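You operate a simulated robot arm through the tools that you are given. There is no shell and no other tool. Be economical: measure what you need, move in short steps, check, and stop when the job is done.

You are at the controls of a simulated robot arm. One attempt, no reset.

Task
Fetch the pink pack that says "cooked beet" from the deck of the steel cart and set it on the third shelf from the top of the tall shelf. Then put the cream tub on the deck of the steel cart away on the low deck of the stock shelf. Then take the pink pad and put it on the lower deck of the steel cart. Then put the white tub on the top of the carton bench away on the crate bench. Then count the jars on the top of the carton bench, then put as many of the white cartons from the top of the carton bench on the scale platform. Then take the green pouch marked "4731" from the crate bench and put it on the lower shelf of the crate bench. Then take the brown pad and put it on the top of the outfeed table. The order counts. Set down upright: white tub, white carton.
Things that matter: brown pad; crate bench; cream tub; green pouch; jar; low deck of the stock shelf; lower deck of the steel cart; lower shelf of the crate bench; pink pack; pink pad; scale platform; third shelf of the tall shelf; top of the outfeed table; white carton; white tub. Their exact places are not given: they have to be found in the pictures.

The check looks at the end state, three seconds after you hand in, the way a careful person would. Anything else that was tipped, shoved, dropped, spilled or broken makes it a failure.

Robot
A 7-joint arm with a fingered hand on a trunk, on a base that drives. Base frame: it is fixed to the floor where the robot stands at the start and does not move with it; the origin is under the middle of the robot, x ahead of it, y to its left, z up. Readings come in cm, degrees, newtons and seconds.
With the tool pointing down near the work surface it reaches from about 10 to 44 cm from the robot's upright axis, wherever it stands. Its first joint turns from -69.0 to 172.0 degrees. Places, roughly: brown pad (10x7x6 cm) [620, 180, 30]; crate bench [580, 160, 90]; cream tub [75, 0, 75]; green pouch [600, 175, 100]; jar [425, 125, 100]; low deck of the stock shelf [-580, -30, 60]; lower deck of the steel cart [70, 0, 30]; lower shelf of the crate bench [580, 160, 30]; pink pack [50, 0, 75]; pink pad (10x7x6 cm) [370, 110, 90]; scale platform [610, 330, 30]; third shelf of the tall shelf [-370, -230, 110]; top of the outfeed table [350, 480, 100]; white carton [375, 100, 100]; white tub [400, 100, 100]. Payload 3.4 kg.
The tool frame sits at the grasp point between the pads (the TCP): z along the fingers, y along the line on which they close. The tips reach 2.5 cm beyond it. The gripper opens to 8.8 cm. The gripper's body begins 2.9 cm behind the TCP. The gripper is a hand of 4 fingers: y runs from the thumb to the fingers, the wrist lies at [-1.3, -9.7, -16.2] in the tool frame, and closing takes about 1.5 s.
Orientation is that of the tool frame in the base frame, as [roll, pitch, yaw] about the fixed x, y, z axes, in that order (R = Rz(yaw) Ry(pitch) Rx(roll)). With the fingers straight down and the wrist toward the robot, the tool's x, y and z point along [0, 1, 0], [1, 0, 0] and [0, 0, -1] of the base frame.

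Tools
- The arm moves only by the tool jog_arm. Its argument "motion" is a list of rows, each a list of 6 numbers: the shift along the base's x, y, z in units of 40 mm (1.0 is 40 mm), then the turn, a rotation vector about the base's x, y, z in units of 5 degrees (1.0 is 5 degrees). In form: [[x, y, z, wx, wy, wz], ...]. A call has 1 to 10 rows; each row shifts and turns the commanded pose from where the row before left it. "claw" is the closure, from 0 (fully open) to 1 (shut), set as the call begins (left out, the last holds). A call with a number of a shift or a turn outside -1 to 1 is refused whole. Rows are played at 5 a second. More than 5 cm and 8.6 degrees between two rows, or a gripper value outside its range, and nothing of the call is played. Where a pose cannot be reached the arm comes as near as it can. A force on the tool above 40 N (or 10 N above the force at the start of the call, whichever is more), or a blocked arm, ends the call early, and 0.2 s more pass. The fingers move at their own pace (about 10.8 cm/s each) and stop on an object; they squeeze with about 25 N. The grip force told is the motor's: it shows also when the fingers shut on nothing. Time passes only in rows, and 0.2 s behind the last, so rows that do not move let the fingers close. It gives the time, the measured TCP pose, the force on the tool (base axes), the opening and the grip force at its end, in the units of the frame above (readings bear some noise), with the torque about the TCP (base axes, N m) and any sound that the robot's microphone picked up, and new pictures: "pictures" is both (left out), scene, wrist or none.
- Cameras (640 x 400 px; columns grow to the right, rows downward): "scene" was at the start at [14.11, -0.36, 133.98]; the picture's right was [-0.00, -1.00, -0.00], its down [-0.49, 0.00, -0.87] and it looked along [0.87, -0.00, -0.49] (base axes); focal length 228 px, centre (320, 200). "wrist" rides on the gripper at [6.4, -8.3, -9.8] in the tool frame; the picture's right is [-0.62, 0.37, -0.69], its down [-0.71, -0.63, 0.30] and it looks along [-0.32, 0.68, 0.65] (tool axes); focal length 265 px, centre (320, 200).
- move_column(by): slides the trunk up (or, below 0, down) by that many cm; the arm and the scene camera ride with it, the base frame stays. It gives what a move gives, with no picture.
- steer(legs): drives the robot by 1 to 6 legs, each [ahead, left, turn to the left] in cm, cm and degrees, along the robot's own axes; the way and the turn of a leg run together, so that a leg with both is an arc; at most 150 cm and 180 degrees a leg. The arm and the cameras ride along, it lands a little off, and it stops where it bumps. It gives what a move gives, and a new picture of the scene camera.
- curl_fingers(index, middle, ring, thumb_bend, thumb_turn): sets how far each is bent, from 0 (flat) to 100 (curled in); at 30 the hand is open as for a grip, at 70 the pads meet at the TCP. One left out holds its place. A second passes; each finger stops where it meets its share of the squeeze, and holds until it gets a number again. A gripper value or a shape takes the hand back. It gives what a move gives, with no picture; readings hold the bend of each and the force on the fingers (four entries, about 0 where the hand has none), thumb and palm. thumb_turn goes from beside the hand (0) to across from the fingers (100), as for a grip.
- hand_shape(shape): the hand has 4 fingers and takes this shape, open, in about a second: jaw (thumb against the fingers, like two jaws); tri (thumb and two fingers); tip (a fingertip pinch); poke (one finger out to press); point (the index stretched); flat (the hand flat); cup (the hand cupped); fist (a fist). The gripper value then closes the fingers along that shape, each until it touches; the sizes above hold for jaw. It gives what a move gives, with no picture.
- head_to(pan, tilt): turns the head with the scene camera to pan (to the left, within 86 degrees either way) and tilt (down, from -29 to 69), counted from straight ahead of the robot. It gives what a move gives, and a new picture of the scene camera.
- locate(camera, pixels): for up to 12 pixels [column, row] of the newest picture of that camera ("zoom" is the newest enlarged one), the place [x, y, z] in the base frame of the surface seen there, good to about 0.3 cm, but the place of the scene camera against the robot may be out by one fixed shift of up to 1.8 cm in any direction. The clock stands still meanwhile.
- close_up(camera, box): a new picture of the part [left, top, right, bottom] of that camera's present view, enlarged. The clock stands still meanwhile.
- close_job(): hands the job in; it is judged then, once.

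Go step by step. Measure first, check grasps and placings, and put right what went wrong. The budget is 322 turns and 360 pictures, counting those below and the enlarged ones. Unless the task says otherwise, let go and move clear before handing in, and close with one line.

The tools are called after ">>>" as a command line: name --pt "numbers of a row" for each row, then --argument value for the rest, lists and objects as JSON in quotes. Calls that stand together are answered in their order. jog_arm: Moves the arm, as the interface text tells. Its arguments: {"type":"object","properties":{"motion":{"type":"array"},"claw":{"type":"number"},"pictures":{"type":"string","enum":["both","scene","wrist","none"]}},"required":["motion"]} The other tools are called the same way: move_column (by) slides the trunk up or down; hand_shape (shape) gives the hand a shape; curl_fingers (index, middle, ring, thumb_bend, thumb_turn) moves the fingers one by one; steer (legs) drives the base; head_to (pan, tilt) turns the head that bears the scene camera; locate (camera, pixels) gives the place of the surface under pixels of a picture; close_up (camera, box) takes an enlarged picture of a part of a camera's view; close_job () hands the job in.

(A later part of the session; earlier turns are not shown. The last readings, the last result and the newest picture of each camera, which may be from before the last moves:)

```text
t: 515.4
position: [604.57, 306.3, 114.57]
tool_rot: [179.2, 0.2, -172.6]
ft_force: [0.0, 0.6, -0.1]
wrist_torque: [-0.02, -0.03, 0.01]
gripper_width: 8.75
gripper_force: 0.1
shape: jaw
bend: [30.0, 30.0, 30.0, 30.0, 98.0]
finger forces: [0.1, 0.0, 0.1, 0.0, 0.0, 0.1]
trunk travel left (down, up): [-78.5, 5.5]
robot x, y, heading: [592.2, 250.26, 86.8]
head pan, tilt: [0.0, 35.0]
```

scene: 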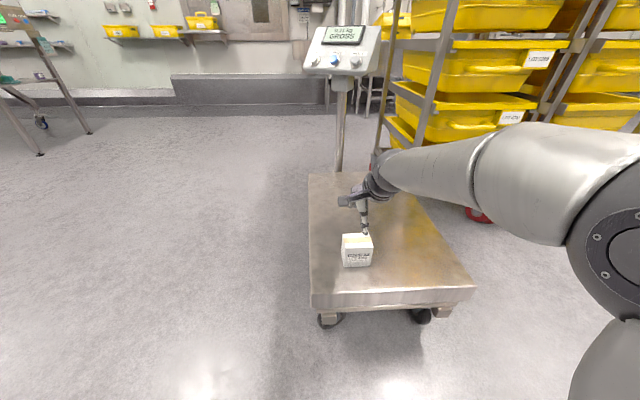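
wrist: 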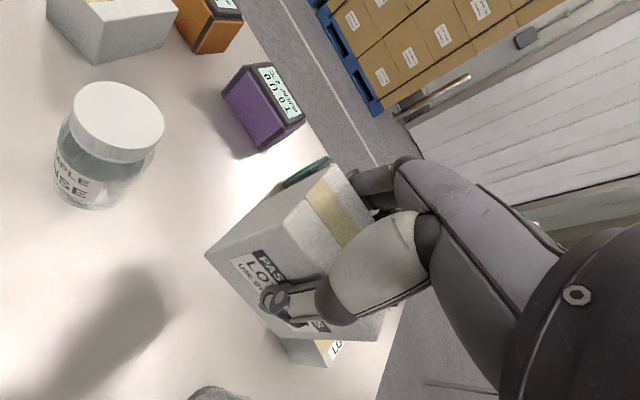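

>>> steer --legs '[[0, 150, 0], [0, 45, 0], [0, 0, 180], [50, 0, 3]]'

>>> head_to --pan 0 --tilt 45

```text
t: 535.0
position: [385.42, 154.44, 114.48]
tool_rot: [179.4, 0.3, 9.2]
ft_force: [0.0, -0.3, -1.0]
wrist_torque: [0.02, 0.0, 0.05]
gripper_width: 8.78
gripper_force: 0.1
shape: jaw
bend: [30.0, 30.0, 30.0, 30.0, 98.0]
finger forces: [0.0, 0.1, 0.0, 0.0, 0.0, 0.1]
trunk travel left (down, up): [-78.5, 5.5]
robot x, y, heading: [396.2, 210.35, -91.2]
head pan, tilt: [0.0, 35.0]
```

scene: 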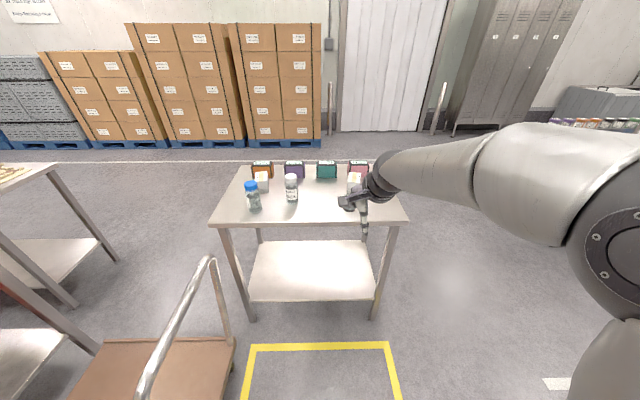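

```text
t: 535.7
position: [385.41, 154.45, 114.69]
tool_rot: [179.3, 0.4, 9.2]
ft_force: [0.7, 0.6, -0.7]
wrist_torque: [-0.02, -0.04, 0.02]
gripper_width: 8.76
gripper_force: 0.0
shape: jaw
bend: [30.0, 30.0, 30.0, 30.0, 98.0]
finger forces: [0.0, 0.1, 0.1, 0.0, 0.0, 0.0]
trunk travel left (down, up): [-78.5, 5.5]
robot x, y, heading: [395.82, 210.56, -91.1]
head pan, tilt: [0.0, 45.0]
```

scene: 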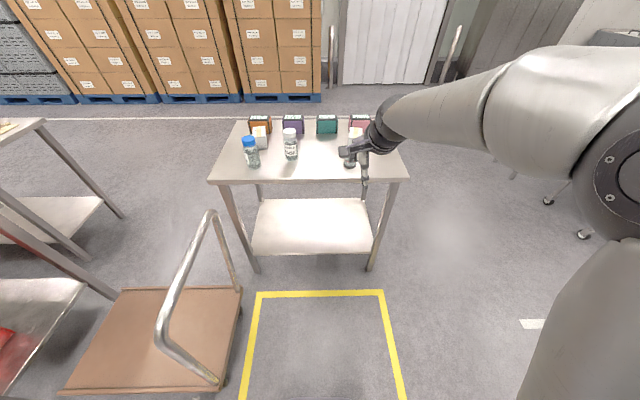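

>>> steer --legs '[[52, -7, 0]]'

>>> jog_arm --pt "0 0 -0.5 0 0 0" --pt "0 0 -0.5 0 0 0"

```text
t: 538.7
position: [377.57, 102.78, 114.54]
tool_rot: [179.4, 0.3, 9.5]
ft_force: [0.0, -0.2, -0.1]
wrist_torque: [0.03, 0.0, -0.03]
gripper_width: 8.78
gripper_force: 0.1
shape: jaw
bend: [30.0, 30.0, 30.0, 30.0, 98.0]
finger forces: [0.1, 0.1, 0.0, 0.0, 0.0, 0.0]
trunk travel left (down, up): [-78.5, 5.5]
robot x, y, heading: [387.73, 159.14, -90.8]
head pan, tilt: [0.0, 45.0]
```

scene: 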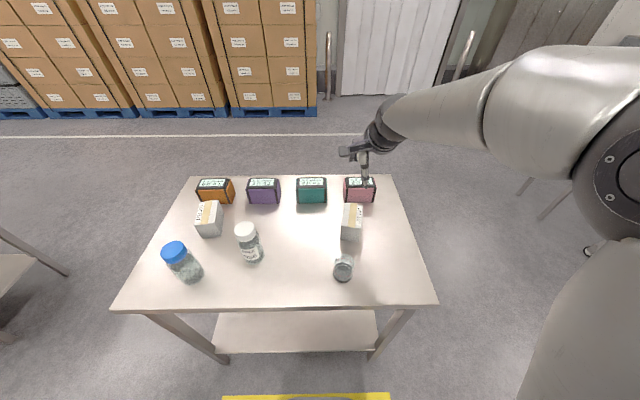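

```text
t: 539.3
position: [377.5, 102.74, 110.5]
tool_rot: [179.3, 0.2, 9.4]
ft_force: [1.2, 0.2, 0.6]
wrist_torque: [0.0, -0.01, 0.0]
gripper_width: 8.77
gripper_force: 0.2
shape: jaw
bend: [30.0, 30.0, 30.0, 30.0, 98.0]
finger forces: [0.1, 0.1, 0.0, 0.0, 0.0, 0.1]
trunk travel left (down, up): [-78.5, 5.5]
robot x, y, heading: [387.92, 158.92, -91.2]
head pan, tilt: [0.0, 45.0]
```

scene: 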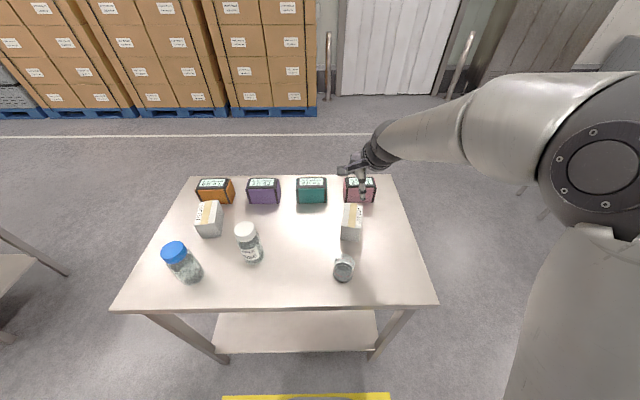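
wrist: 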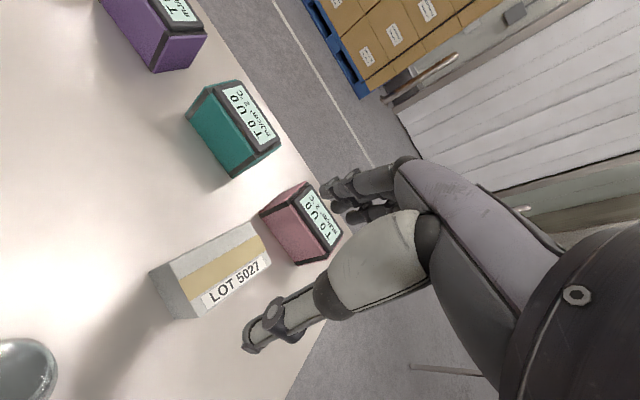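

>>> locate --camera "wrist" --pixels '[[170, 268], [200, 312], [250, 228], [268, 260], [220, 270], [265, 212], [300, 262], [295, 190], [250, 170], [265, 290], [30, 370]]'

>>> close_up --camera "wrist" --box '[130, 150, 370, 350]'

```text
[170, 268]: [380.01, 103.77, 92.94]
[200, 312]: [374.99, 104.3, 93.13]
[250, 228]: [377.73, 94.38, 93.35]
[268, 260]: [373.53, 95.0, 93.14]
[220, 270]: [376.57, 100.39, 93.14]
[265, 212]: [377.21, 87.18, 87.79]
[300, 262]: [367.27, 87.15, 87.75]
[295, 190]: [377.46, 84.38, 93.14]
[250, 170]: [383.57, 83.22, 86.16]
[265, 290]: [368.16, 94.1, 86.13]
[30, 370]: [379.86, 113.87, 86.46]
```

```text
2.00 times, centred on (250, 250) of wrist
```

zoom: 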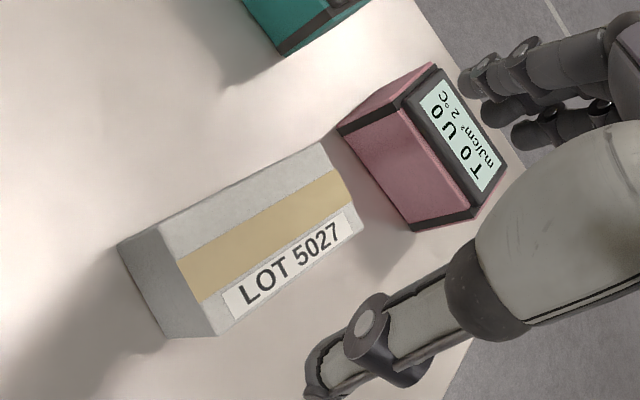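

>>> steer --legs '[[12, 0, 0]]'

>>> jog_arm --pt "0 0.4 0 0 0 1" --pt "0 0.4 0 0 0 1" --pt "0 0.4 0 0 0 1" --pt "0 0.4 0 0 0 1" --pt "0 0.4 0 0 0 1" --pt "0 0.1 0 0 0 1" --pt "0 0 0 0 0 1" --pt "0 0 0 0 0 1" --pt "0 0 0 0 0 1" --pt "0 0 0 0 0 1" --pictures "none"

>>> jog_arm --pt "0 0 0 0 0 1" --pt "0 0 0 0 0 1" --pt "0 0 0 0 0 1" --pt "0 0 0 0 0 0.8"

```text
t: 540.6
position: [377.48, 91.06, 110.54]
tool_rot: [179.4, 0.3, 9.5]
ft_force: [0.0, -0.1, 0.4]
wrist_torque: [-0.02, 0.0, -0.01]
gripper_width: 8.76
gripper_force: 0.0
shape: jaw
bend: [30.0, 30.0, 30.0, 30.0, 98.0]
finger forces: [0.0, 0.1, 0.0, 0.0, 0.0, 0.1]
trunk travel left (down, up): [-78.5, 5.5]
robot x, y, heading: [387.54, 147.11, -91.1]
head pan, tilt: [0.0, 45.0]
```

scene: 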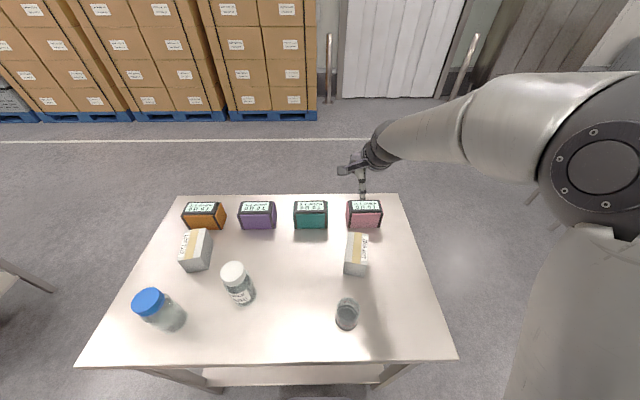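

```text
t: 542.8
position: [377.48, 99.35, 110.58]
tool_rot: [179.2, 0.3, 59.6]
ft_force: [0.4, -0.5, 0.1]
wrist_torque: [0.0, -0.03, -0.01]
gripper_width: 8.79
gripper_force: 0.1
shape: jaw
bend: [30.0, 30.0, 30.0, 30.0, 98.0]
finger forces: [0.0, 0.0, 0.0, 0.1, 0.0, 0.1]
trunk travel left (down, up): [-78.5, 5.5]
robot x, y, heading: [387.47, 147.09, -91.3]
head pan, tilt: [0.0, 45.0]
```

```text
t: 543.8
position: [377.34, 99.42, 110.33]
tool_rot: [179.3, 0.2, 78.6]
ft_force: [0.5, -0.6, 0.7]
wrist_torque: [0.01, 0.01, -0.03]
gripper_width: 8.75
gripper_force: 0.0
shape: jaw
bend: [30.0, 30.0, 30.0, 30.0, 98.0]
finger forces: [0.1, 0.0, 0.1, 0.0, 0.0, 0.0]
trunk travel left (down, up): [-78.5, 5.5]
robot x, y, heading: [387.45, 147.62, -90.6]
head pan, tilt: [0.0, 45.0]
```

scene: 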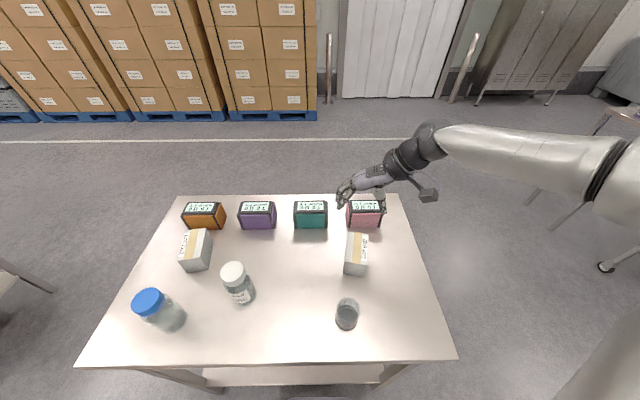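
wrist: 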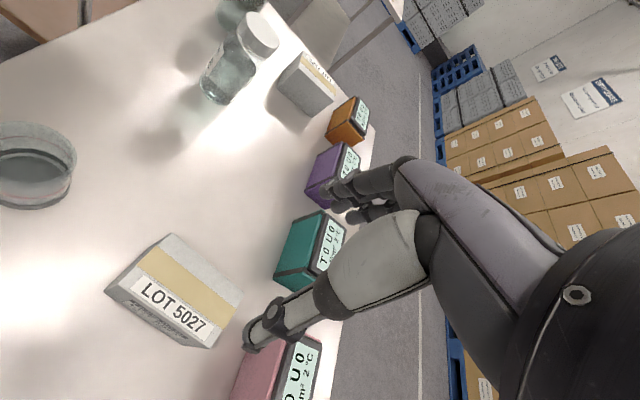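

>>> locate --camera "wrist" --pixels '[[120, 285], [168, 240], [240, 295], [210, 335], [180, 285], [155, 265]]'

```text
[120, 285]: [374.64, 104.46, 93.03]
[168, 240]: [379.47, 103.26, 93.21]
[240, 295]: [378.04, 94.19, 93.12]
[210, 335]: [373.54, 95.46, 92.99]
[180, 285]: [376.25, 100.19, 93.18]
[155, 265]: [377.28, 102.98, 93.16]
```

>>> jog_arm --pt "-0.23 -0.03 -0.5 0 0 0.6" --pt "0 0 -0.9 0 0 0" --pt "0 0 -0.9 0 0 0" --pt "0 0 -0.9 0 0 0" --pictures "wrist"

```text
t: 544.8
position: [376.83, 99.04, 97.51]
tool_rot: [179.3, 0.3, 81.5]
ft_force: [0.1, 0.2, -0.3]
wrist_torque: [0.01, 0.02, 0.01]
gripper_width: 8.77
gripper_force: 0.0
shape: jaw
bend: [30.0, 30.0, 30.0, 30.0, 98.0]
finger forces: [0.1, 0.0, 0.0, 0.1, 0.0, 0.1]
trunk travel left (down, up): [-78.5, 5.5]
robot x, y, heading: [387.77, 147.32, -91.1]
head pan, tilt: [0.0, 45.0]
```

wrist: 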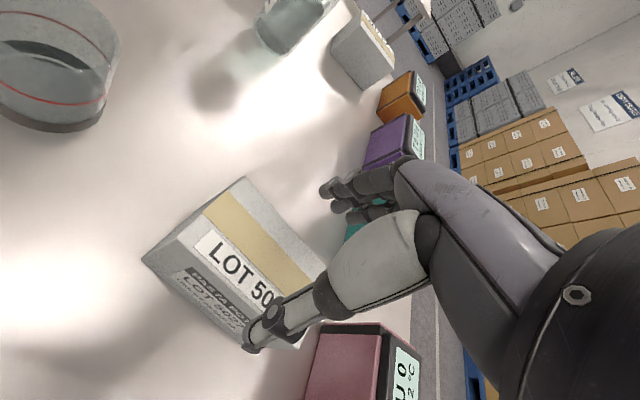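

>>> jog_arm --pt "-0.08 0.05 -0.6 0 0 0" --pt "0 0 -0.6 0 0 0" --pt "0 0 -0.38 0 0 0" --pictures "wrist"

>>> jog_arm --pt "0 0 0 0 0 0" --pt "0 0 0 0 0 0" --pt "0 0 0 0 0 0" --pt "0 0 0 0 0 0" --pt "0 0 0 0 0 0" --pt "0 0 0 0 0 0" --pt "0 0 0 0 0 0" --claw 1 --pictures "none"

```text
t: 545.6
position: [376.29, 99.25, 91.3]
tool_rot: [179.3, 0.5, 81.5]
ft_force: [2.5, -0.7, 4.2]
wrist_torque: [0.02, -0.08, 0.02]
gripper_width: 8.77
gripper_force: 0.1
shape: jaw
bend: [29.0, 30.0, 30.0, 30.0, 98.0]
finger forces: [3.7, 0.1, 0.0, 0.1, 0.0, 0.0]
trunk travel left (down, up): [-78.5, 5.5]
robot x, y, heading: [387.49, 147.29, -91.2]
head pan, tilt: [0.0, 45.0]
```

wrist: 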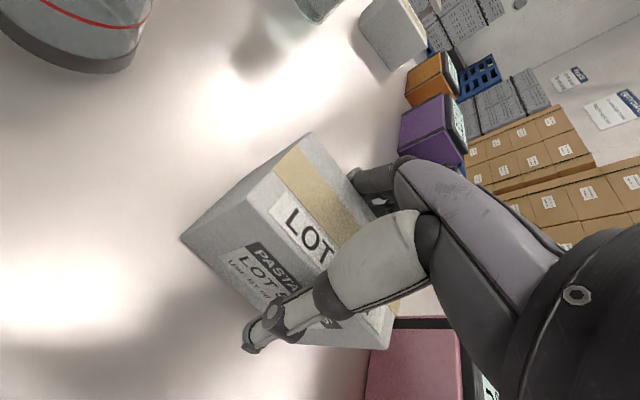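

```text
t: 547.2
position: [376.14, 99.39, 91.37]
tool_rot: [179.3, 0.4, 81.5]
ft_force: [3.1, -1.2, 9.1]
wrist_torque: [0.06, 0.15, -0.06]
gripper_width: 5.96
gripper_force: 25.0
shape: jaw
bend: [36.0, 40.0, 36.0, 64.0, 100.0]
finger forces: [23.1, 6.9, 0.9, 0.1, 25.2, 0.0]
trunk travel left (down, up): [-78.5, 5.5]
robot x, y, heading: [387.5, 147.24, -91.0]
head pan, tilt: [0.0, 45.0]
```

>>> close_up --camera "wrist" --box '[160, 100, 460, 360]'

>>> close_up --camera "scene" --box '[300, 180, 460, 340]'

```text
1.54 times, centred on (310, 230) of wrist
```

zoom: 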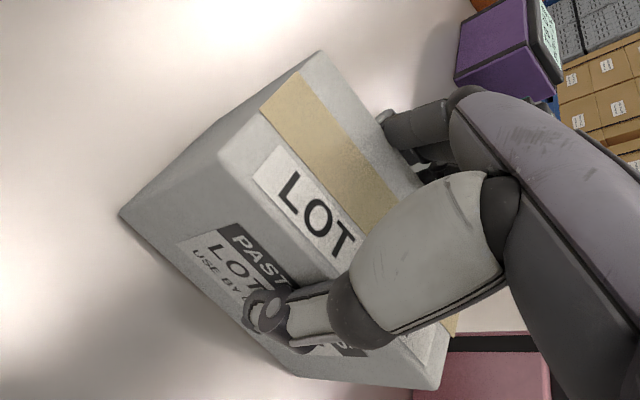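

```text
2.50 times, centred on (380, 260) of scene
```

zoom: 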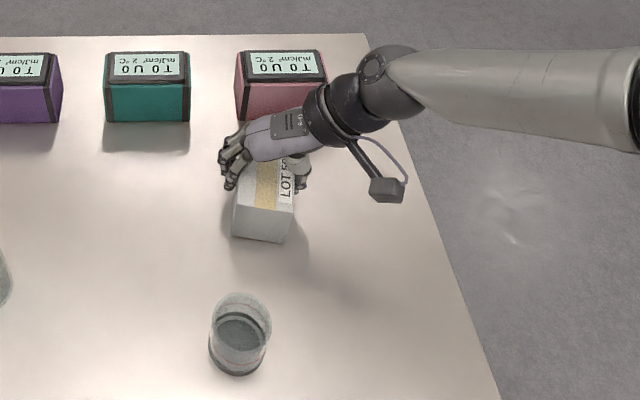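

>>> jog_arm --pt "0 0 0.2 0 0 0" --pt "0 0 0.4 0 0 0" --pt "0 0 0.4 0 0 0" --pt "0 0 0 0 0 0"

>>> close_up --camera "scene" --box '[300, 180, 460, 340]'

```text
t: 548.2
position: [376.12, 99.36, 95.4]
tool_rot: [179.3, 0.3, 81.5]
ft_force: [1.2, -0.2, -2.3]
wrist_torque: [-0.01, 0.02, 0.02]
gripper_width: 5.97
gripper_force: 25.1
shape: jaw
bend: [37.0, 40.0, 36.0, 64.0, 100.0]
finger forces: [20.0, 6.7, 1.0, 0.0, 26.4, 0.0]
trunk travel left (down, up): [-78.5, 5.5]
robot x, y, heading: [387.36, 147.54, -91.1]
head pan, tilt: [0.0, 45.0]
```

scene: 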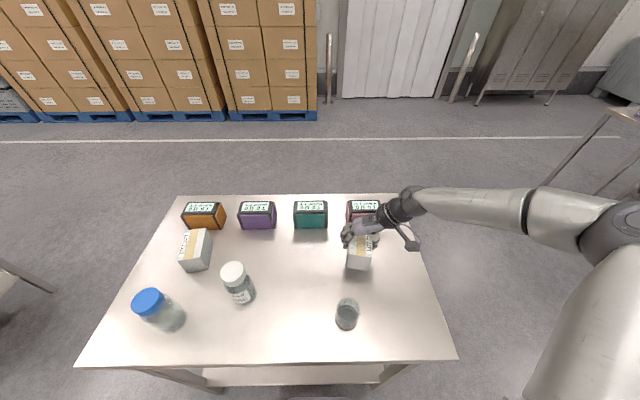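
wrist: 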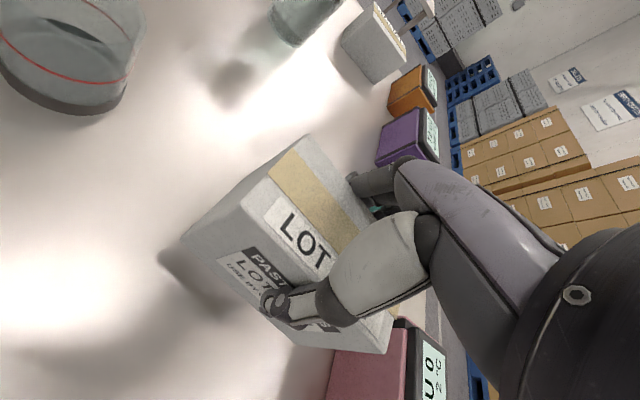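

```text
2.50 times, centred on (380, 260) of scene
```

zoom: 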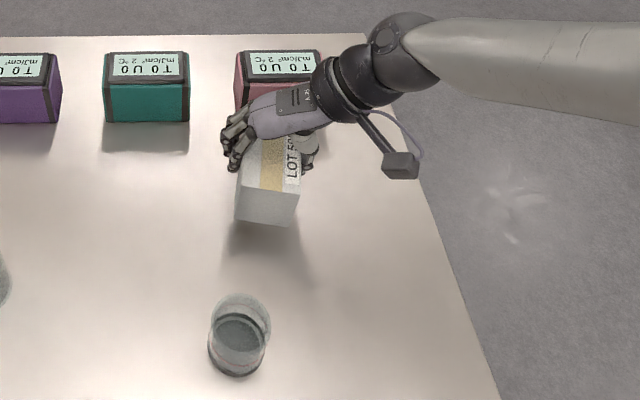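

>>> jog_arm --pt "0 0 0.9 0 0 0" --pt "0 0 0.9 0 0 0" --pt "0 0 0.9 0 0 0" --pt "0 0 0.9 0 0 0" --pictures "none"

>>> steer --legs '[[-100, 0, 0.5], [0, 150, 0], [0, 66, 0]]'

```text
t: 549.2
position: [376.13, 99.51, 109.73]
tool_rot: [179.4, 0.2, 81.5]
ft_force: [0.1, 0.3, -1.8]
wrist_torque: [0.02, 0.0, -0.01]
gripper_width: 5.98
gripper_force: 25.4
shape: jaw
bend: [37.0, 40.0, 36.0, 64.0, 100.0]
finger forces: [20.0, 6.8, 1.0, 0.0, 26.5, 0.1]
trunk travel left (down, up): [-78.5, 5.5]
robot x, y, heading: [387.48, 147.43, -91.1]
head pan, tilt: [0.0, 45.0]
```

```text
t: 564.5
position: [588.59, 190.72, 109.61]
tool_rot: [179.4, 0.3, 79.1]
ft_force: [-0.1, 0.0, -1.6]
wrist_torque: [-0.06, -0.01, -0.04]
gripper_width: 5.96
gripper_force: 24.9
shape: jaw
bend: [37.0, 40.0, 36.0, 64.0, 100.0]
finger forces: [20.0, 6.8, 1.0, 0.0, 26.4, 0.0]
trunk travel left (down, up): [-78.5, 5.5]
robot x, y, heading: [602.14, 238.31, -93.2]
head pan, tilt: [0.0, 45.0]
```

scene: 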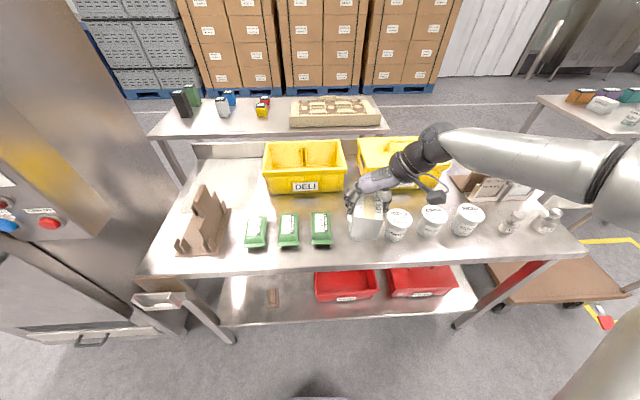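

>>> steer --legs '[[-18, 0, 0], [0, 0, -176.8]]'

>>> head_to --pan 0 --tilt 50

```text
t: 573.1
position: [612.88, 304.53, 109.62]
tool_rot: [179.3, 0.3, -96.5]
ft_force: [-0.8, 0.2, -2.6]
wrist_torque: [0.0, 0.0, 0.0]
gripper_width: 6.01
gripper_force: 24.9
shape: jaw
bend: [38.0, 40.0, 36.0, 64.0, 100.0]
finger forces: [19.1, 7.2, 1.1, 0.1, 26.4, 0.0]
trunk travel left (down, up): [-78.5, 5.5]
robot x, y, heading: [603.01, 255.99, 90.9]
head pan, tilt: [0.0, 45.0]
```

scene: 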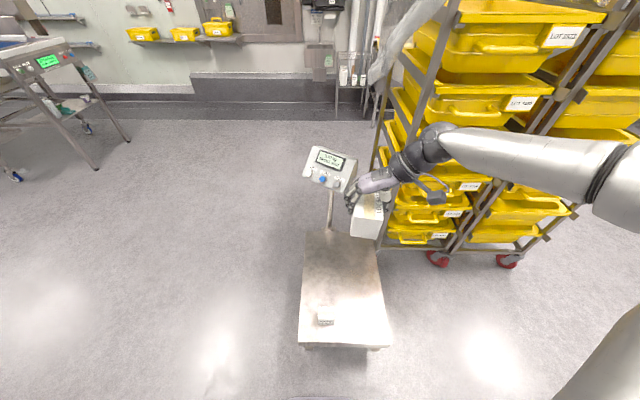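

```text
t: 573.8
position: [612.92, 304.57, 109.62]
tool_rot: [179.3, 0.4, -96.6]
ft_force: [-0.5, -0.2, -2.1]
wrist_torque: [-0.02, -0.02, -0.01]
gripper_width: 6.0
gripper_force: 25.3
shape: jaw
bend: [38.0, 40.0, 36.0, 64.0, 100.0]
finger forces: [19.1, 7.1, 1.1, 0.0, 26.4, 0.0]
trunk travel left (down, up): [-78.5, 5.5]
robot x, y, heading: [602.74, 256.05, 91.0]
head pan, tilt: [0.0, 50.0]
```

scene: 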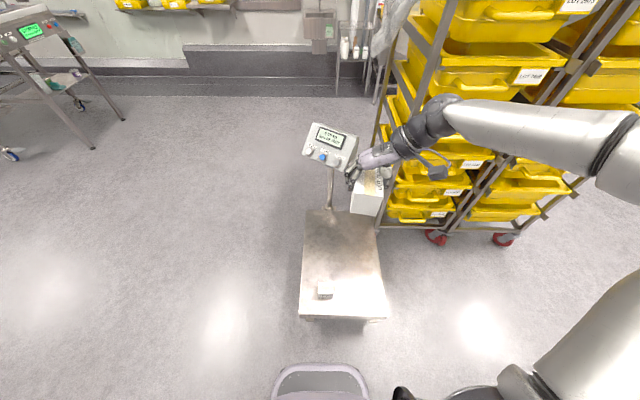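

>>> steer --legs '[[1, -6.5, 0]]'

>>> move_column --by -40

>>> move_column --by -28

>>> head_to --pan 0 --tilt 40

```text
t: 574.8
position: [619.26, 305.67, 109.66]
tool_rot: [179.3, 0.3, -96.5]
ft_force: [0.9, -0.7, -2.2]
wrist_torque: [-0.02, 0.0, 0.01]
gripper_width: 5.99
gripper_force: 24.6
shape: jaw
bend: [38.0, 40.0, 36.0, 64.0, 100.0]
finger forces: [19.2, 7.1, 1.1, 0.0, 26.4, 0.1]
trunk travel left (down, up): [-78.5, 5.5]
robot x, y, heading: [609.44, 257.32, 91.0]
head pan, tilt: [0.0, 50.0]
```

scene: 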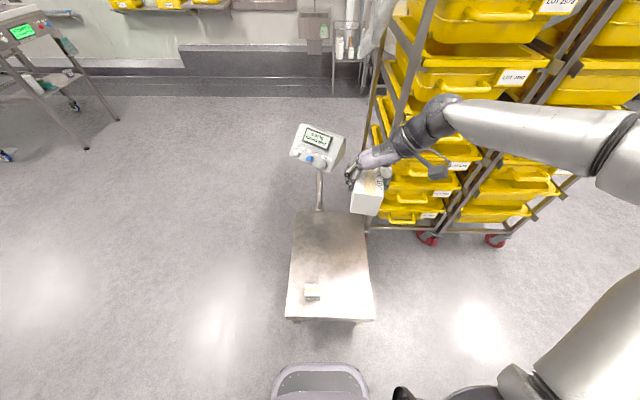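

```text
t: 578.6
position: [619.26, 305.7, 69.65]
tool_rot: [179.3, 0.3, -96.5]
ft_force: [-0.3, -0.9, -2.6]
wrist_torque: [0.03, 0.01, -0.03]
gripper_width: 6.0
gripper_force: 25.0
shape: jaw
bend: [38.0, 40.0, 36.0, 64.0, 100.0]
finger forces: [19.1, 7.2, 1.1, 0.0, 26.3, 0.0]
trunk travel left (down, up): [-38.5, 45.5]
robot x, y, heading: [609.2, 257.47, 91.1]
head pan, tilt: [0.0, 50.0]
```

```text
t: 581.4
position: [619.22, 305.56, 41.65]
tool_rot: [179.4, 0.2, -96.6]
ft_force: [0.2, -0.7, -2.2]
wrist_torque: [-0.01, 0.04, 0.01]
gripper_width: 5.97
gripper_force: 25.1
shape: jaw
bend: [38.0, 40.0, 36.0, 64.0, 100.0]
finger forces: [19.1, 7.2, 1.1, 0.0, 26.4, 0.0]
trunk travel left (down, up): [-10.5, 73.5]
robot x, y, heading: [609.34, 257.03, 91.1]
head pan, tilt: [0.0, 50.0]
```

```text
t: 582.2
position: [619.19, 305.5, 41.54]
tool_rot: [179.3, 0.2, -96.6]
ft_force: [-0.8, -0.7, -2.7]
wrist_torque: [0.02, -0.01, 0.03]
gripper_width: 5.99
gripper_force: 25.1
shape: jaw
bend: [38.0, 40.0, 36.0, 64.0, 100.0]
finger forces: [19.2, 7.2, 1.1, 0.0, 26.4, 0.1]
trunk travel left (down, up): [-10.5, 73.5]
robot x, y, heading: [609.44, 257.28, 91.0]
head pan, tilt: [0.0, 40.0]
```

scene: 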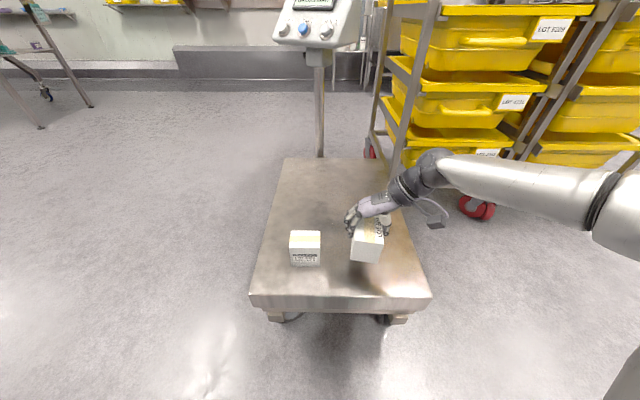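

>>> jog_arm --pt "0 0 -0.5 0 0 0" --pt "0 0 -0.5 0 0 0" --pt "0 0 -0.2 0 0 0" --pt "0 0 0 0 0 0" --pictures "scene"

>>> close_up --camera "scene" --box '[240, 180, 460, 320]'

```text
t: 583.2
position: [619.32, 305.73, 36.66]
tool_rot: [179.3, 0.4, -96.5]
ft_force: [-0.5, -0.1, -2.2]
wrist_torque: [0.0, -0.02, -0.01]
gripper_width: 5.97
gripper_force: 25.3
shape: jaw
bend: [38.0, 40.0, 36.0, 64.0, 100.0]
finger forces: [19.1, 7.1, 1.1, 0.0, 26.3, 0.1]
trunk travel left (down, up): [-10.5, 73.5]
robot x, y, heading: [609.58, 257.64, 91.1]
head pan, tilt: [0.0, 40.0]
```

scene: 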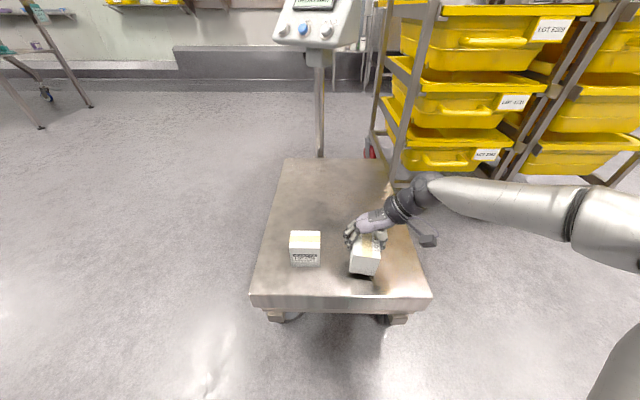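

```text
2.86 times, centred on (350, 250) of scene
```

zoom: 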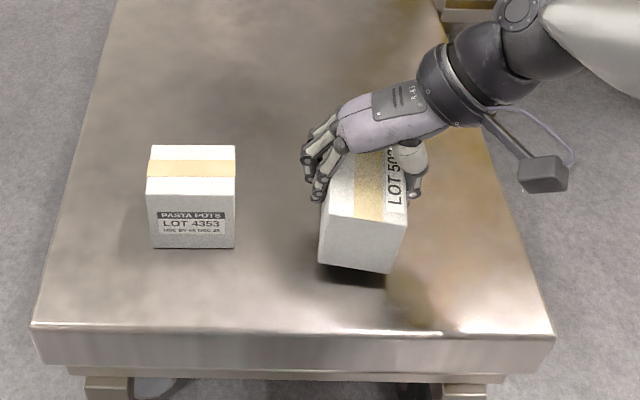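

>>> jog_arm --pt "0 0 -0.1 0 0 0" --pt "0 0 -0.1 0 0 0" --pt "0 0 0 0 0 0" --pictures "none"

```text
t: 584.0
position: [619.37, 305.66, 35.97]
tool_rot: [179.2, 0.3, -96.4]
ft_force: [-0.2, 0.8, -1.6]
wrist_torque: [0.02, -0.03, 0.0]
gripper_width: 5.96
gripper_force: 24.8
shape: jaw
bend: [38.0, 40.0, 36.0, 64.0, 100.0]
finger forces: [19.1, 7.3, 1.2, 0.1, 26.5, 0.1]
trunk travel left (down, up): [-10.5, 73.5]
robot x, y, heading: [609.17, 257.38, 91.2]
head pan, tilt: [0.0, 40.0]
```

>>> jog_arm --pt "0 0 -0.08 0 0 0" --pt "0 0 -0.08 0 0 0" --pt "0 0 0 0 0 0" --pictures "none"

>>> close_up --camera "scene" --box '[240, 180, 460, 320]'

```text
t: 584.8
position: [619.32, 305.76, 35.54]
tool_rot: [179.3, 0.4, -96.4]
ft_force: [-0.4, 1.4, 7.1]
wrist_torque: [-0.1, -0.24, -0.03]
gripper_width: 5.98
gripper_force: 25.2
shape: jaw
bend: [38.0, 40.0, 36.0, 64.0, 100.0]
finger forces: [22.2, 6.8, 1.0, 0.0, 27.2, 0.1]
trunk travel left (down, up): [-10.5, 73.5]
robot x, y, heading: [609.11, 256.9, 91.0]
head pan, tilt: [0.0, 40.0]
```

```text
2.86 times, centred on (350, 250) of scene
```

zoom: 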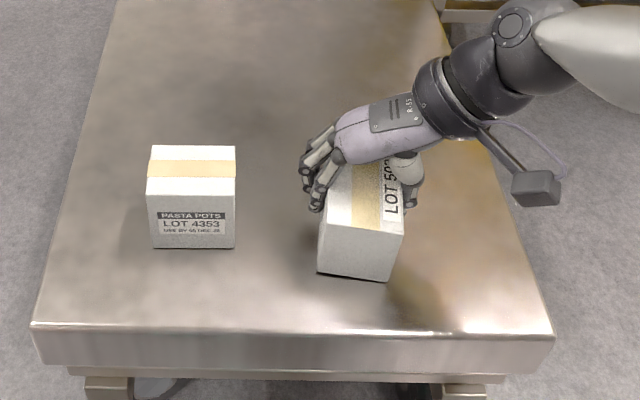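

>>> jog_arm --pt "0 0 0 0 0 0" --pt "0 0 0 0 0 0" --pt "0 0 0 0 0 0" --pt "0 0 0 0 0 0" --pt "0 0 0 0 0 0" --claw 0 --pictures "none"

>>> close_up --camera "scene" --box '[240, 180, 460, 320]'

```text
t: 586.0
position: [619.31, 305.55, 35.47]
tool_rot: [179.3, 0.3, -96.5]
ft_force: [-0.9, 0.4, 1.6]
wrist_torque: [-0.01, -0.01, 0.0]
gripper_width: 8.76
gripper_force: 0.0
shape: jaw
bend: [30.0, 30.0, 30.0, 30.0, 98.0]
finger forces: [1.2, 0.1, 0.1, 0.0, 0.0, 0.1]
trunk travel left (down, up): [-10.5, 73.5]
robot x, y, heading: [609.5, 257.42, 90.6]
head pan, tilt: [0.0, 40.0]
```

```text
2.86 times, centred on (350, 250) of scene
```

zoom: 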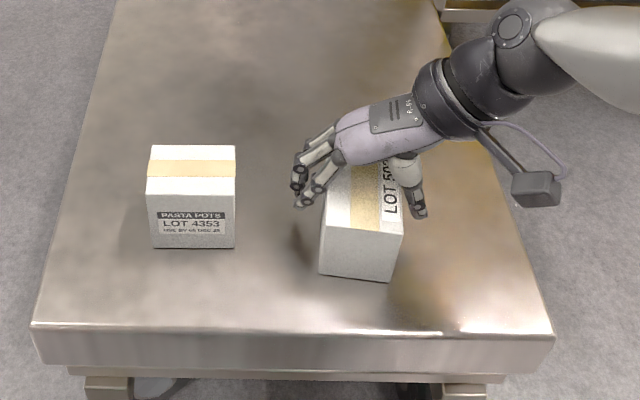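

>>> curl_fingers --index 15 --middle 15 --ring 15 --thumb_bend 20

>>> jog_arm --pt "0 0 0.3 0 0 0" --pt "0 0 0.6 0 0 0" --pt "0 0 0.8 0 0 0" --pt "0 0 0.8 0 0 0" --pictures "scene"

>>> close_up --camera "scene" --box '[240, 180, 460, 320]'

```text
t: 587.0
position: [619.33, 305.66, 35.37]
tool_rot: [179.4, 0.4, -96.5]
ft_force: [0.3, -0.2, 0.2]
wrist_torque: [0.0, 0.02, -0.01]
gripper_width: 10.85
gripper_force: 0.1
shape: fingers
bend: [15.0, 15.0, 15.0, 20.0, 98.0]
finger forces: [0.1, 0.0, 0.1, 0.0, 0.0, 0.0]
trunk travel left (down, up): [-10.5, 73.5]
robot x, y, heading: [609.68, 257.21, 90.9]
head pan, tilt: [0.0, 40.0]
```

```text
t: 588.0
position: [619.1, 305.57, 45.37]
tool_rot: [179.3, 0.2, -96.5]
ft_force: [-0.5, 0.5, 0.2]
wrist_torque: [0.0, -0.01, -0.01]
gripper_width: 10.9
gripper_force: 0.0
shape: fingers
bend: [15.0, 15.0, 15.0, 20.0, 98.0]
finger forces: [0.0, 0.0, 0.0, 0.0, 0.1, 0.0]
trunk travel left (down, up): [-10.5, 73.5]
robot x, y, heading: [609.6, 257.12, 90.9]
head pan, tilt: [0.0, 40.0]
```

scene: 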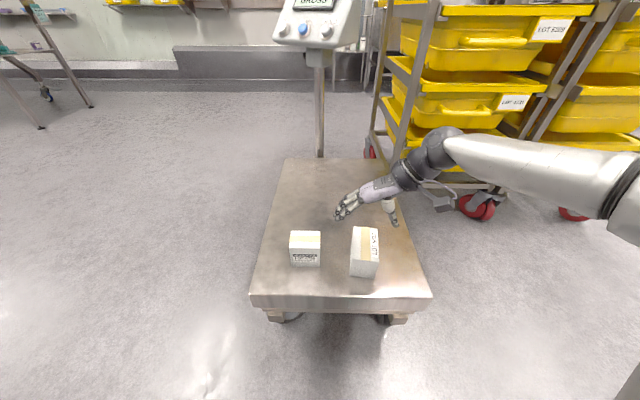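

```text
2.86 times, centred on (350, 250) of scene
```

zoom: 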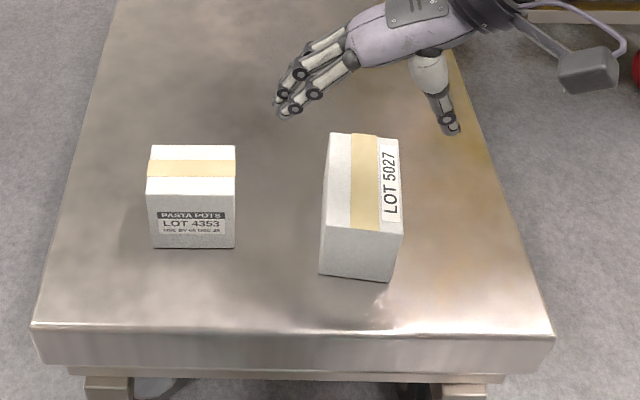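

>>> hand_shape --shape "jaw"

>>> move_column --by 40

>>> move_column --by 30

>>> steer --legs '[[-7, 0, 0], [0, 0, 179]]'

>>> head_to --pan 10 --tilt 45

```text
t: 588.9
position: [619.12, 305.61, 45.47]
tool_rot: [179.2, 0.4, -96.4]
ft_force: [-0.2, -0.2, -0.3]
wrist_torque: [0.02, 0.03, 0.0]
gripper_width: 8.83
gripper_force: 0.1
shape: jaw
bend: [30.0, 30.0, 30.0, 30.0, 98.0]
finger forces: [0.0, 0.0, 0.0, 0.0, 0.0, 0.0]
trunk travel left (down, up): [-10.5, 73.5]
robot x, y, heading: [609.49, 257.11, 90.9]
head pan, tilt: [0.0, 40.0]
```

```text
t: 592.7
position: [619.15, 305.54, 85.45]
tool_rot: [179.4, 0.2, -96.5]
ft_force: [-0.2, -0.7, -0.3]
wrist_torque: [-0.01, 0.02, -0.02]
gripper_width: 8.84
gripper_force: 0.1
shape: jaw
bend: [30.0, 30.0, 30.0, 30.0, 98.0]
finger forces: [0.1, 0.0, 0.0, 0.1, 0.0, 0.0]
trunk travel left (down, up): [-50.5, 33.5]
robot x, y, heading: [609.5, 257.2, 91.0]
head pan, tilt: [0.0, 40.0]
```

```text
t: 595.7
position: [619.09, 305.65, 115.44]
tool_rot: [179.3, 0.3, -96.4]
ft_force: [0.9, -0.2, -0.3]
wrist_torque: [-0.02, -0.01, 0.02]
gripper_width: 8.81
gripper_force: 0.1
shape: jaw
bend: [30.0, 30.0, 30.0, 30.0, 98.0]
finger forces: [0.1, 0.0, 0.1, 0.1, 0.0, 0.0]
trunk travel left (down, up): [-80.5, 3.5]
robot x, y, heading: [609.35, 257.15, 91.1]
head pan, tilt: [0.0, 40.0]
```

```text
t: 604.0
position: [599.87, 202.03, 115.57]
tool_rot: [179.4, 0.3, 83.5]
ft_force: [-0.7, 0.3, 0.8]
wrist_torque: [0.0, 0.02, -0.02]
gripper_width: 8.79
gripper_force: 0.1
shape: jaw
bend: [30.0, 30.0, 30.0, 30.0, 98.0]
finger forces: [0.1, 0.0, 0.1, 0.0, 0.1, 0.0]
trunk travel left (down, up): [-80.5, 3.5]
robot x, y, heading: [609.7, 250.41, -88.9]
head pan, tilt: [0.0, 40.0]
```

scene: 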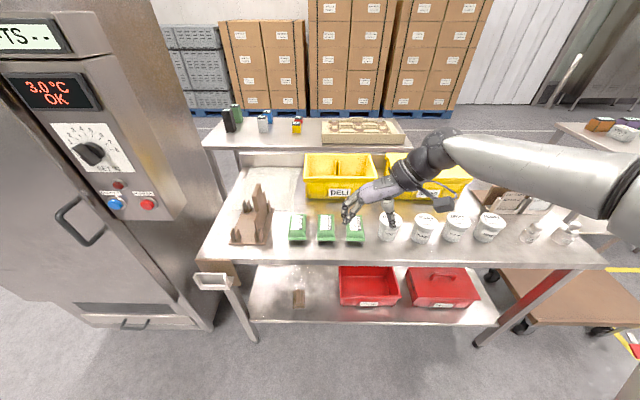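

```text
t: 604.8
position: [599.88, 201.87, 115.42]
tool_rot: [179.3, 0.2, 83.5]
ft_force: [0.3, 0.3, -0.1]
wrist_torque: [-0.02, 0.01, 0.02]
gripper_width: 8.81
gripper_force: 0.0
shape: jaw
bend: [30.0, 30.0, 30.0, 30.0, 98.0]
finger forces: [0.0, 0.1, 0.0, 0.0, 0.0, 0.1]
trunk travel left (down, up): [-80.5, 3.5]
robot x, y, heading: [609.59, 250.38, -89.0]
head pan, tilt: [10.0, 45.0]
```

scene: 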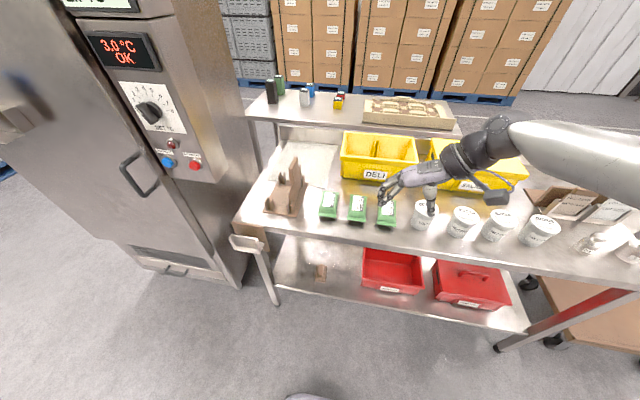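

>>> locate --camera "scene" --pixels '[[240, 280], [190, 20], [140, 165], [245, 243], [232, 238], [272, 300], [328, 198], [321, 218], [337, 216], [329, 207], [325, 262], [321, 280]]'

>>> close_up --camera "scene" --box '[230, 150, 430, 310]'

```text
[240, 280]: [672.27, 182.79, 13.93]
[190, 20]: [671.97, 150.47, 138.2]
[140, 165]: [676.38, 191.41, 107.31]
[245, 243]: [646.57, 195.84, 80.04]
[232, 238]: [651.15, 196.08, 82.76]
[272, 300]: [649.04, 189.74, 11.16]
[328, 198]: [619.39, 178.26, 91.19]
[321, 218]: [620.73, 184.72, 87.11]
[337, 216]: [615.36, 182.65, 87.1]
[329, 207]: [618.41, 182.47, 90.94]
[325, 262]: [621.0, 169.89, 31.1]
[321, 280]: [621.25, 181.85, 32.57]
```

```text
2.50 times, centred on (330, 230) of scene
```

zoom: 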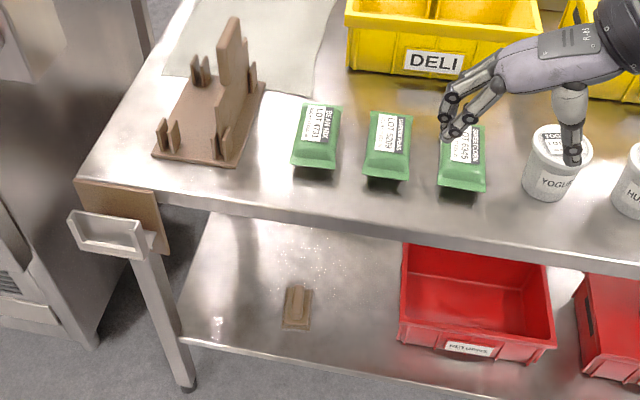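

>>> steer --legs '[[12, 17, -1], [11, 0, 0]]'

>>> jog_arm --pt "0 0 -0.8 0 0 0" --pt "0 0 -0.8 0 0 0"

```text
t: 607.2
position: [616.09, 179.59, 115.52]
tool_rot: [179.4, 0.3, 82.5]
ft_force: [-0.4, -0.3, -0.4]
wrist_torque: [-0.01, 0.0, -0.02]
gripper_width: 8.81
gripper_force: 0.0
shape: jaw
bend: [30.0, 30.0, 30.0, 30.0, 98.0]
finger forces: [0.0, 0.0, 0.0, 0.0, 0.0, 0.0]
trunk travel left (down, up): [-80.5, 3.5]
robot x, y, heading: [626.87, 227.6, -89.8]
head pan, tilt: [10.0, 45.0]
```

scene: 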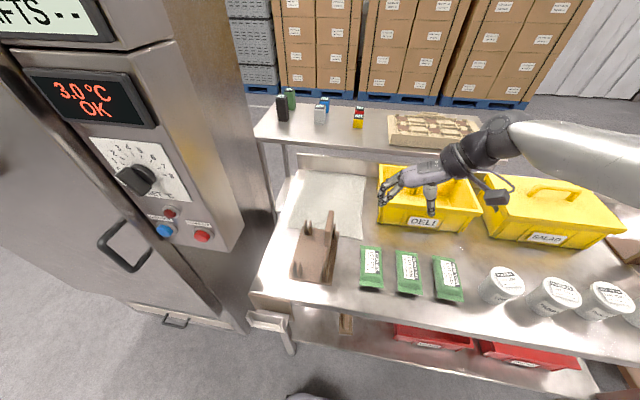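

```text
t: 607.8
position: [615.91, 179.73, 108.85]
tool_rot: [179.3, 0.3, 82.5]
ft_force: [0.6, -0.8, 0.0]
wrist_torque: [-0.01, 0.01, 0.01]
gripper_width: 8.79
gripper_force: 0.0
shape: jaw
bend: [30.0, 30.0, 30.0, 30.0, 98.0]
finger forces: [0.0, 0.0, 0.0, 0.0, 0.0, 0.0]
trunk travel left (down, up): [-80.5, 3.5]
robot x, y, heading: [626.68, 227.85, -89.9]
head pan, tilt: [10.0, 45.0]
```

scene: 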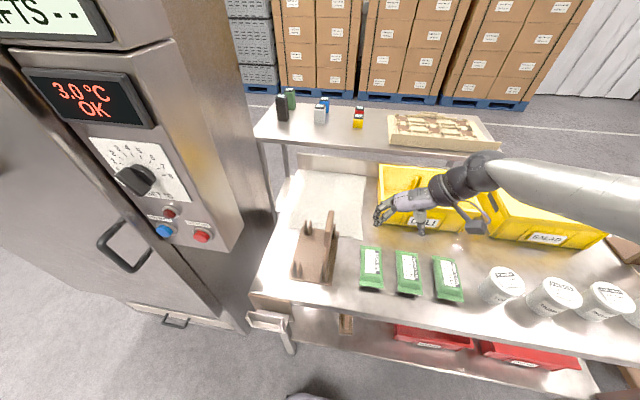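
wrist: 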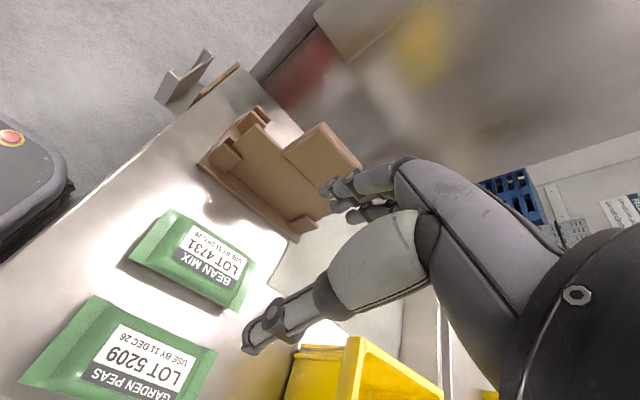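

>>> locate --camera "wrist" --pixels '[[132, 258], [170, 212], [255, 265], [232, 308], [195, 255], [180, 278], [215, 232], [240, 200], [150, 300], [200, 160], [120, 300]]'

```text
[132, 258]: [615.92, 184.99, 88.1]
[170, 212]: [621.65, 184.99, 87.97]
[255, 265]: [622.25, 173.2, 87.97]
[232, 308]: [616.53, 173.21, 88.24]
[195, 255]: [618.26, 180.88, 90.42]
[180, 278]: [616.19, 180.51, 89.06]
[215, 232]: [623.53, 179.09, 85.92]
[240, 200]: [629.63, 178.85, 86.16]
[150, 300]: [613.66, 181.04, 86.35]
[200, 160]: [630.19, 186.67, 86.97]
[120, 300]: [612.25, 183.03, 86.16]
```

>>> jog_arm --pt "0.4 -0.15 0 0 0 1" --pt "0.4 0 -0.5 0 0 1" --pt "0 0 -0.9 0 0 0.1" --pt "0 0 -0.9 0 0 0" --pt "0 0 -0.9 0 0 0" --pt "0 0 -0.6 0 0 0" --pictures "wrist"

```text
t: 609.2
position: [619.34, 179.02, 93.93]
tool_rot: [179.3, 0.4, 93.0]
ft_force: [0.1, -0.5, -0.5]
wrist_torque: [-0.02, -0.04, 0.01]
gripper_width: 8.79
gripper_force: 0.2
shape: jaw
bend: [30.0, 30.0, 30.0, 30.0, 98.0]
finger forces: [0.0, 0.0, 0.0, 0.0, 0.0, 0.0]
trunk travel left (down, up): [-80.5, 3.5]
robot x, y, heading: [627.07, 227.57, -90.0]
head pan, tilt: [10.0, 45.0]
```

wrist: 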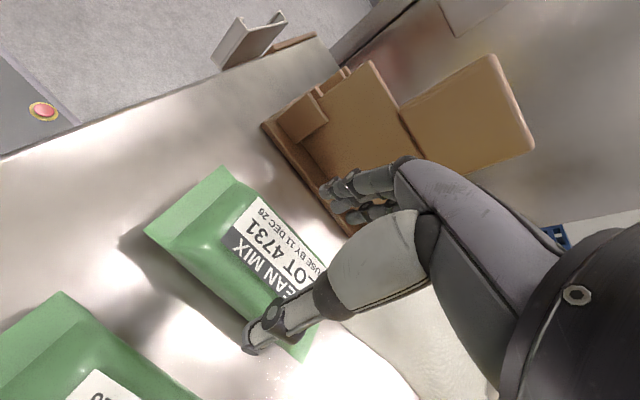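

>>> locate --camera "wrist" --pixels '[[310, 195], [340, 232], [290, 165], [345, 150], [230, 180], [320, 262]]'

```text
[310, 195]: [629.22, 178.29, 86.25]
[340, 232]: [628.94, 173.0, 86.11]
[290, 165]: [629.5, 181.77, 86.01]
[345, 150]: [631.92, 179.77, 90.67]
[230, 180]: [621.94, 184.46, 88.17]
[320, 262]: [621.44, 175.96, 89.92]
```

Fixture starts at x≈629, clear. Descend and grip.

>>> jog_arm --pt "-0.05 0 -0.6 0 0 0" --pt "0 0 -0.55 0 0 0" --pictures "none"

>>> jog_arm --pt "0 0 0 0 0 0" --pt "0 0 0 0 0 0" --pt "0 0 0 0 0 0" --pt "0 0 0 0 0 0" --pt "0 0 0 0 0 0" --pt "0 0 0 0 0 0" --pt "0 0 0 0 0 0" --claw 1 --pictures "wrist"

```text
t: 609.8
position: [619.09, 178.99, 89.25]
tool_rot: [179.2, 0.3, 93.1]
ft_force: [-0.2, -0.3, 0.4]
wrist_torque: [0.0, 0.03, 0.01]
gripper_width: 8.82
gripper_force: 0.0
shape: jaw
bend: [30.0, 30.0, 30.0, 30.0, 98.0]
finger forces: [0.0, 0.0, 0.0, 0.1, 0.1, 0.0]
trunk travel left (down, up): [-80.5, 3.5]
robot x, y, heading: [626.76, 227.71, -90.1]
head pan, tilt: [10.0, 45.0]
```

```text
t: 611.4
position: [619.17, 178.97, 89.29]
tool_rot: [179.3, 0.2, 93.0]
ft_force: [0.0, -0.5, -0.1]
wrist_torque: [-0.04, -0.03, 0.0]
gripper_width: 5.61
gripper_force: 25.3
shape: jaw
bend: [29.0, 40.0, 37.0, 61.0, 99.0]
finger forces: [12.7, 7.0, 3.0, 0.0, 22.8, 0.0]
trunk travel left (down, up): [-80.5, 3.5]
robot x, y, heading: [626.71, 227.83, -89.7]
head pan, tilt: [10.0, 45.0]
```

wrist: 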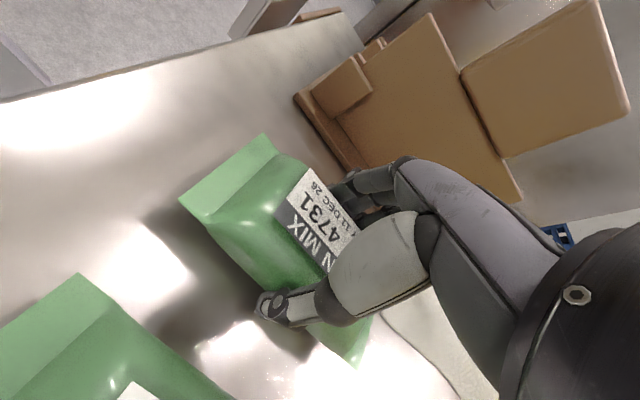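

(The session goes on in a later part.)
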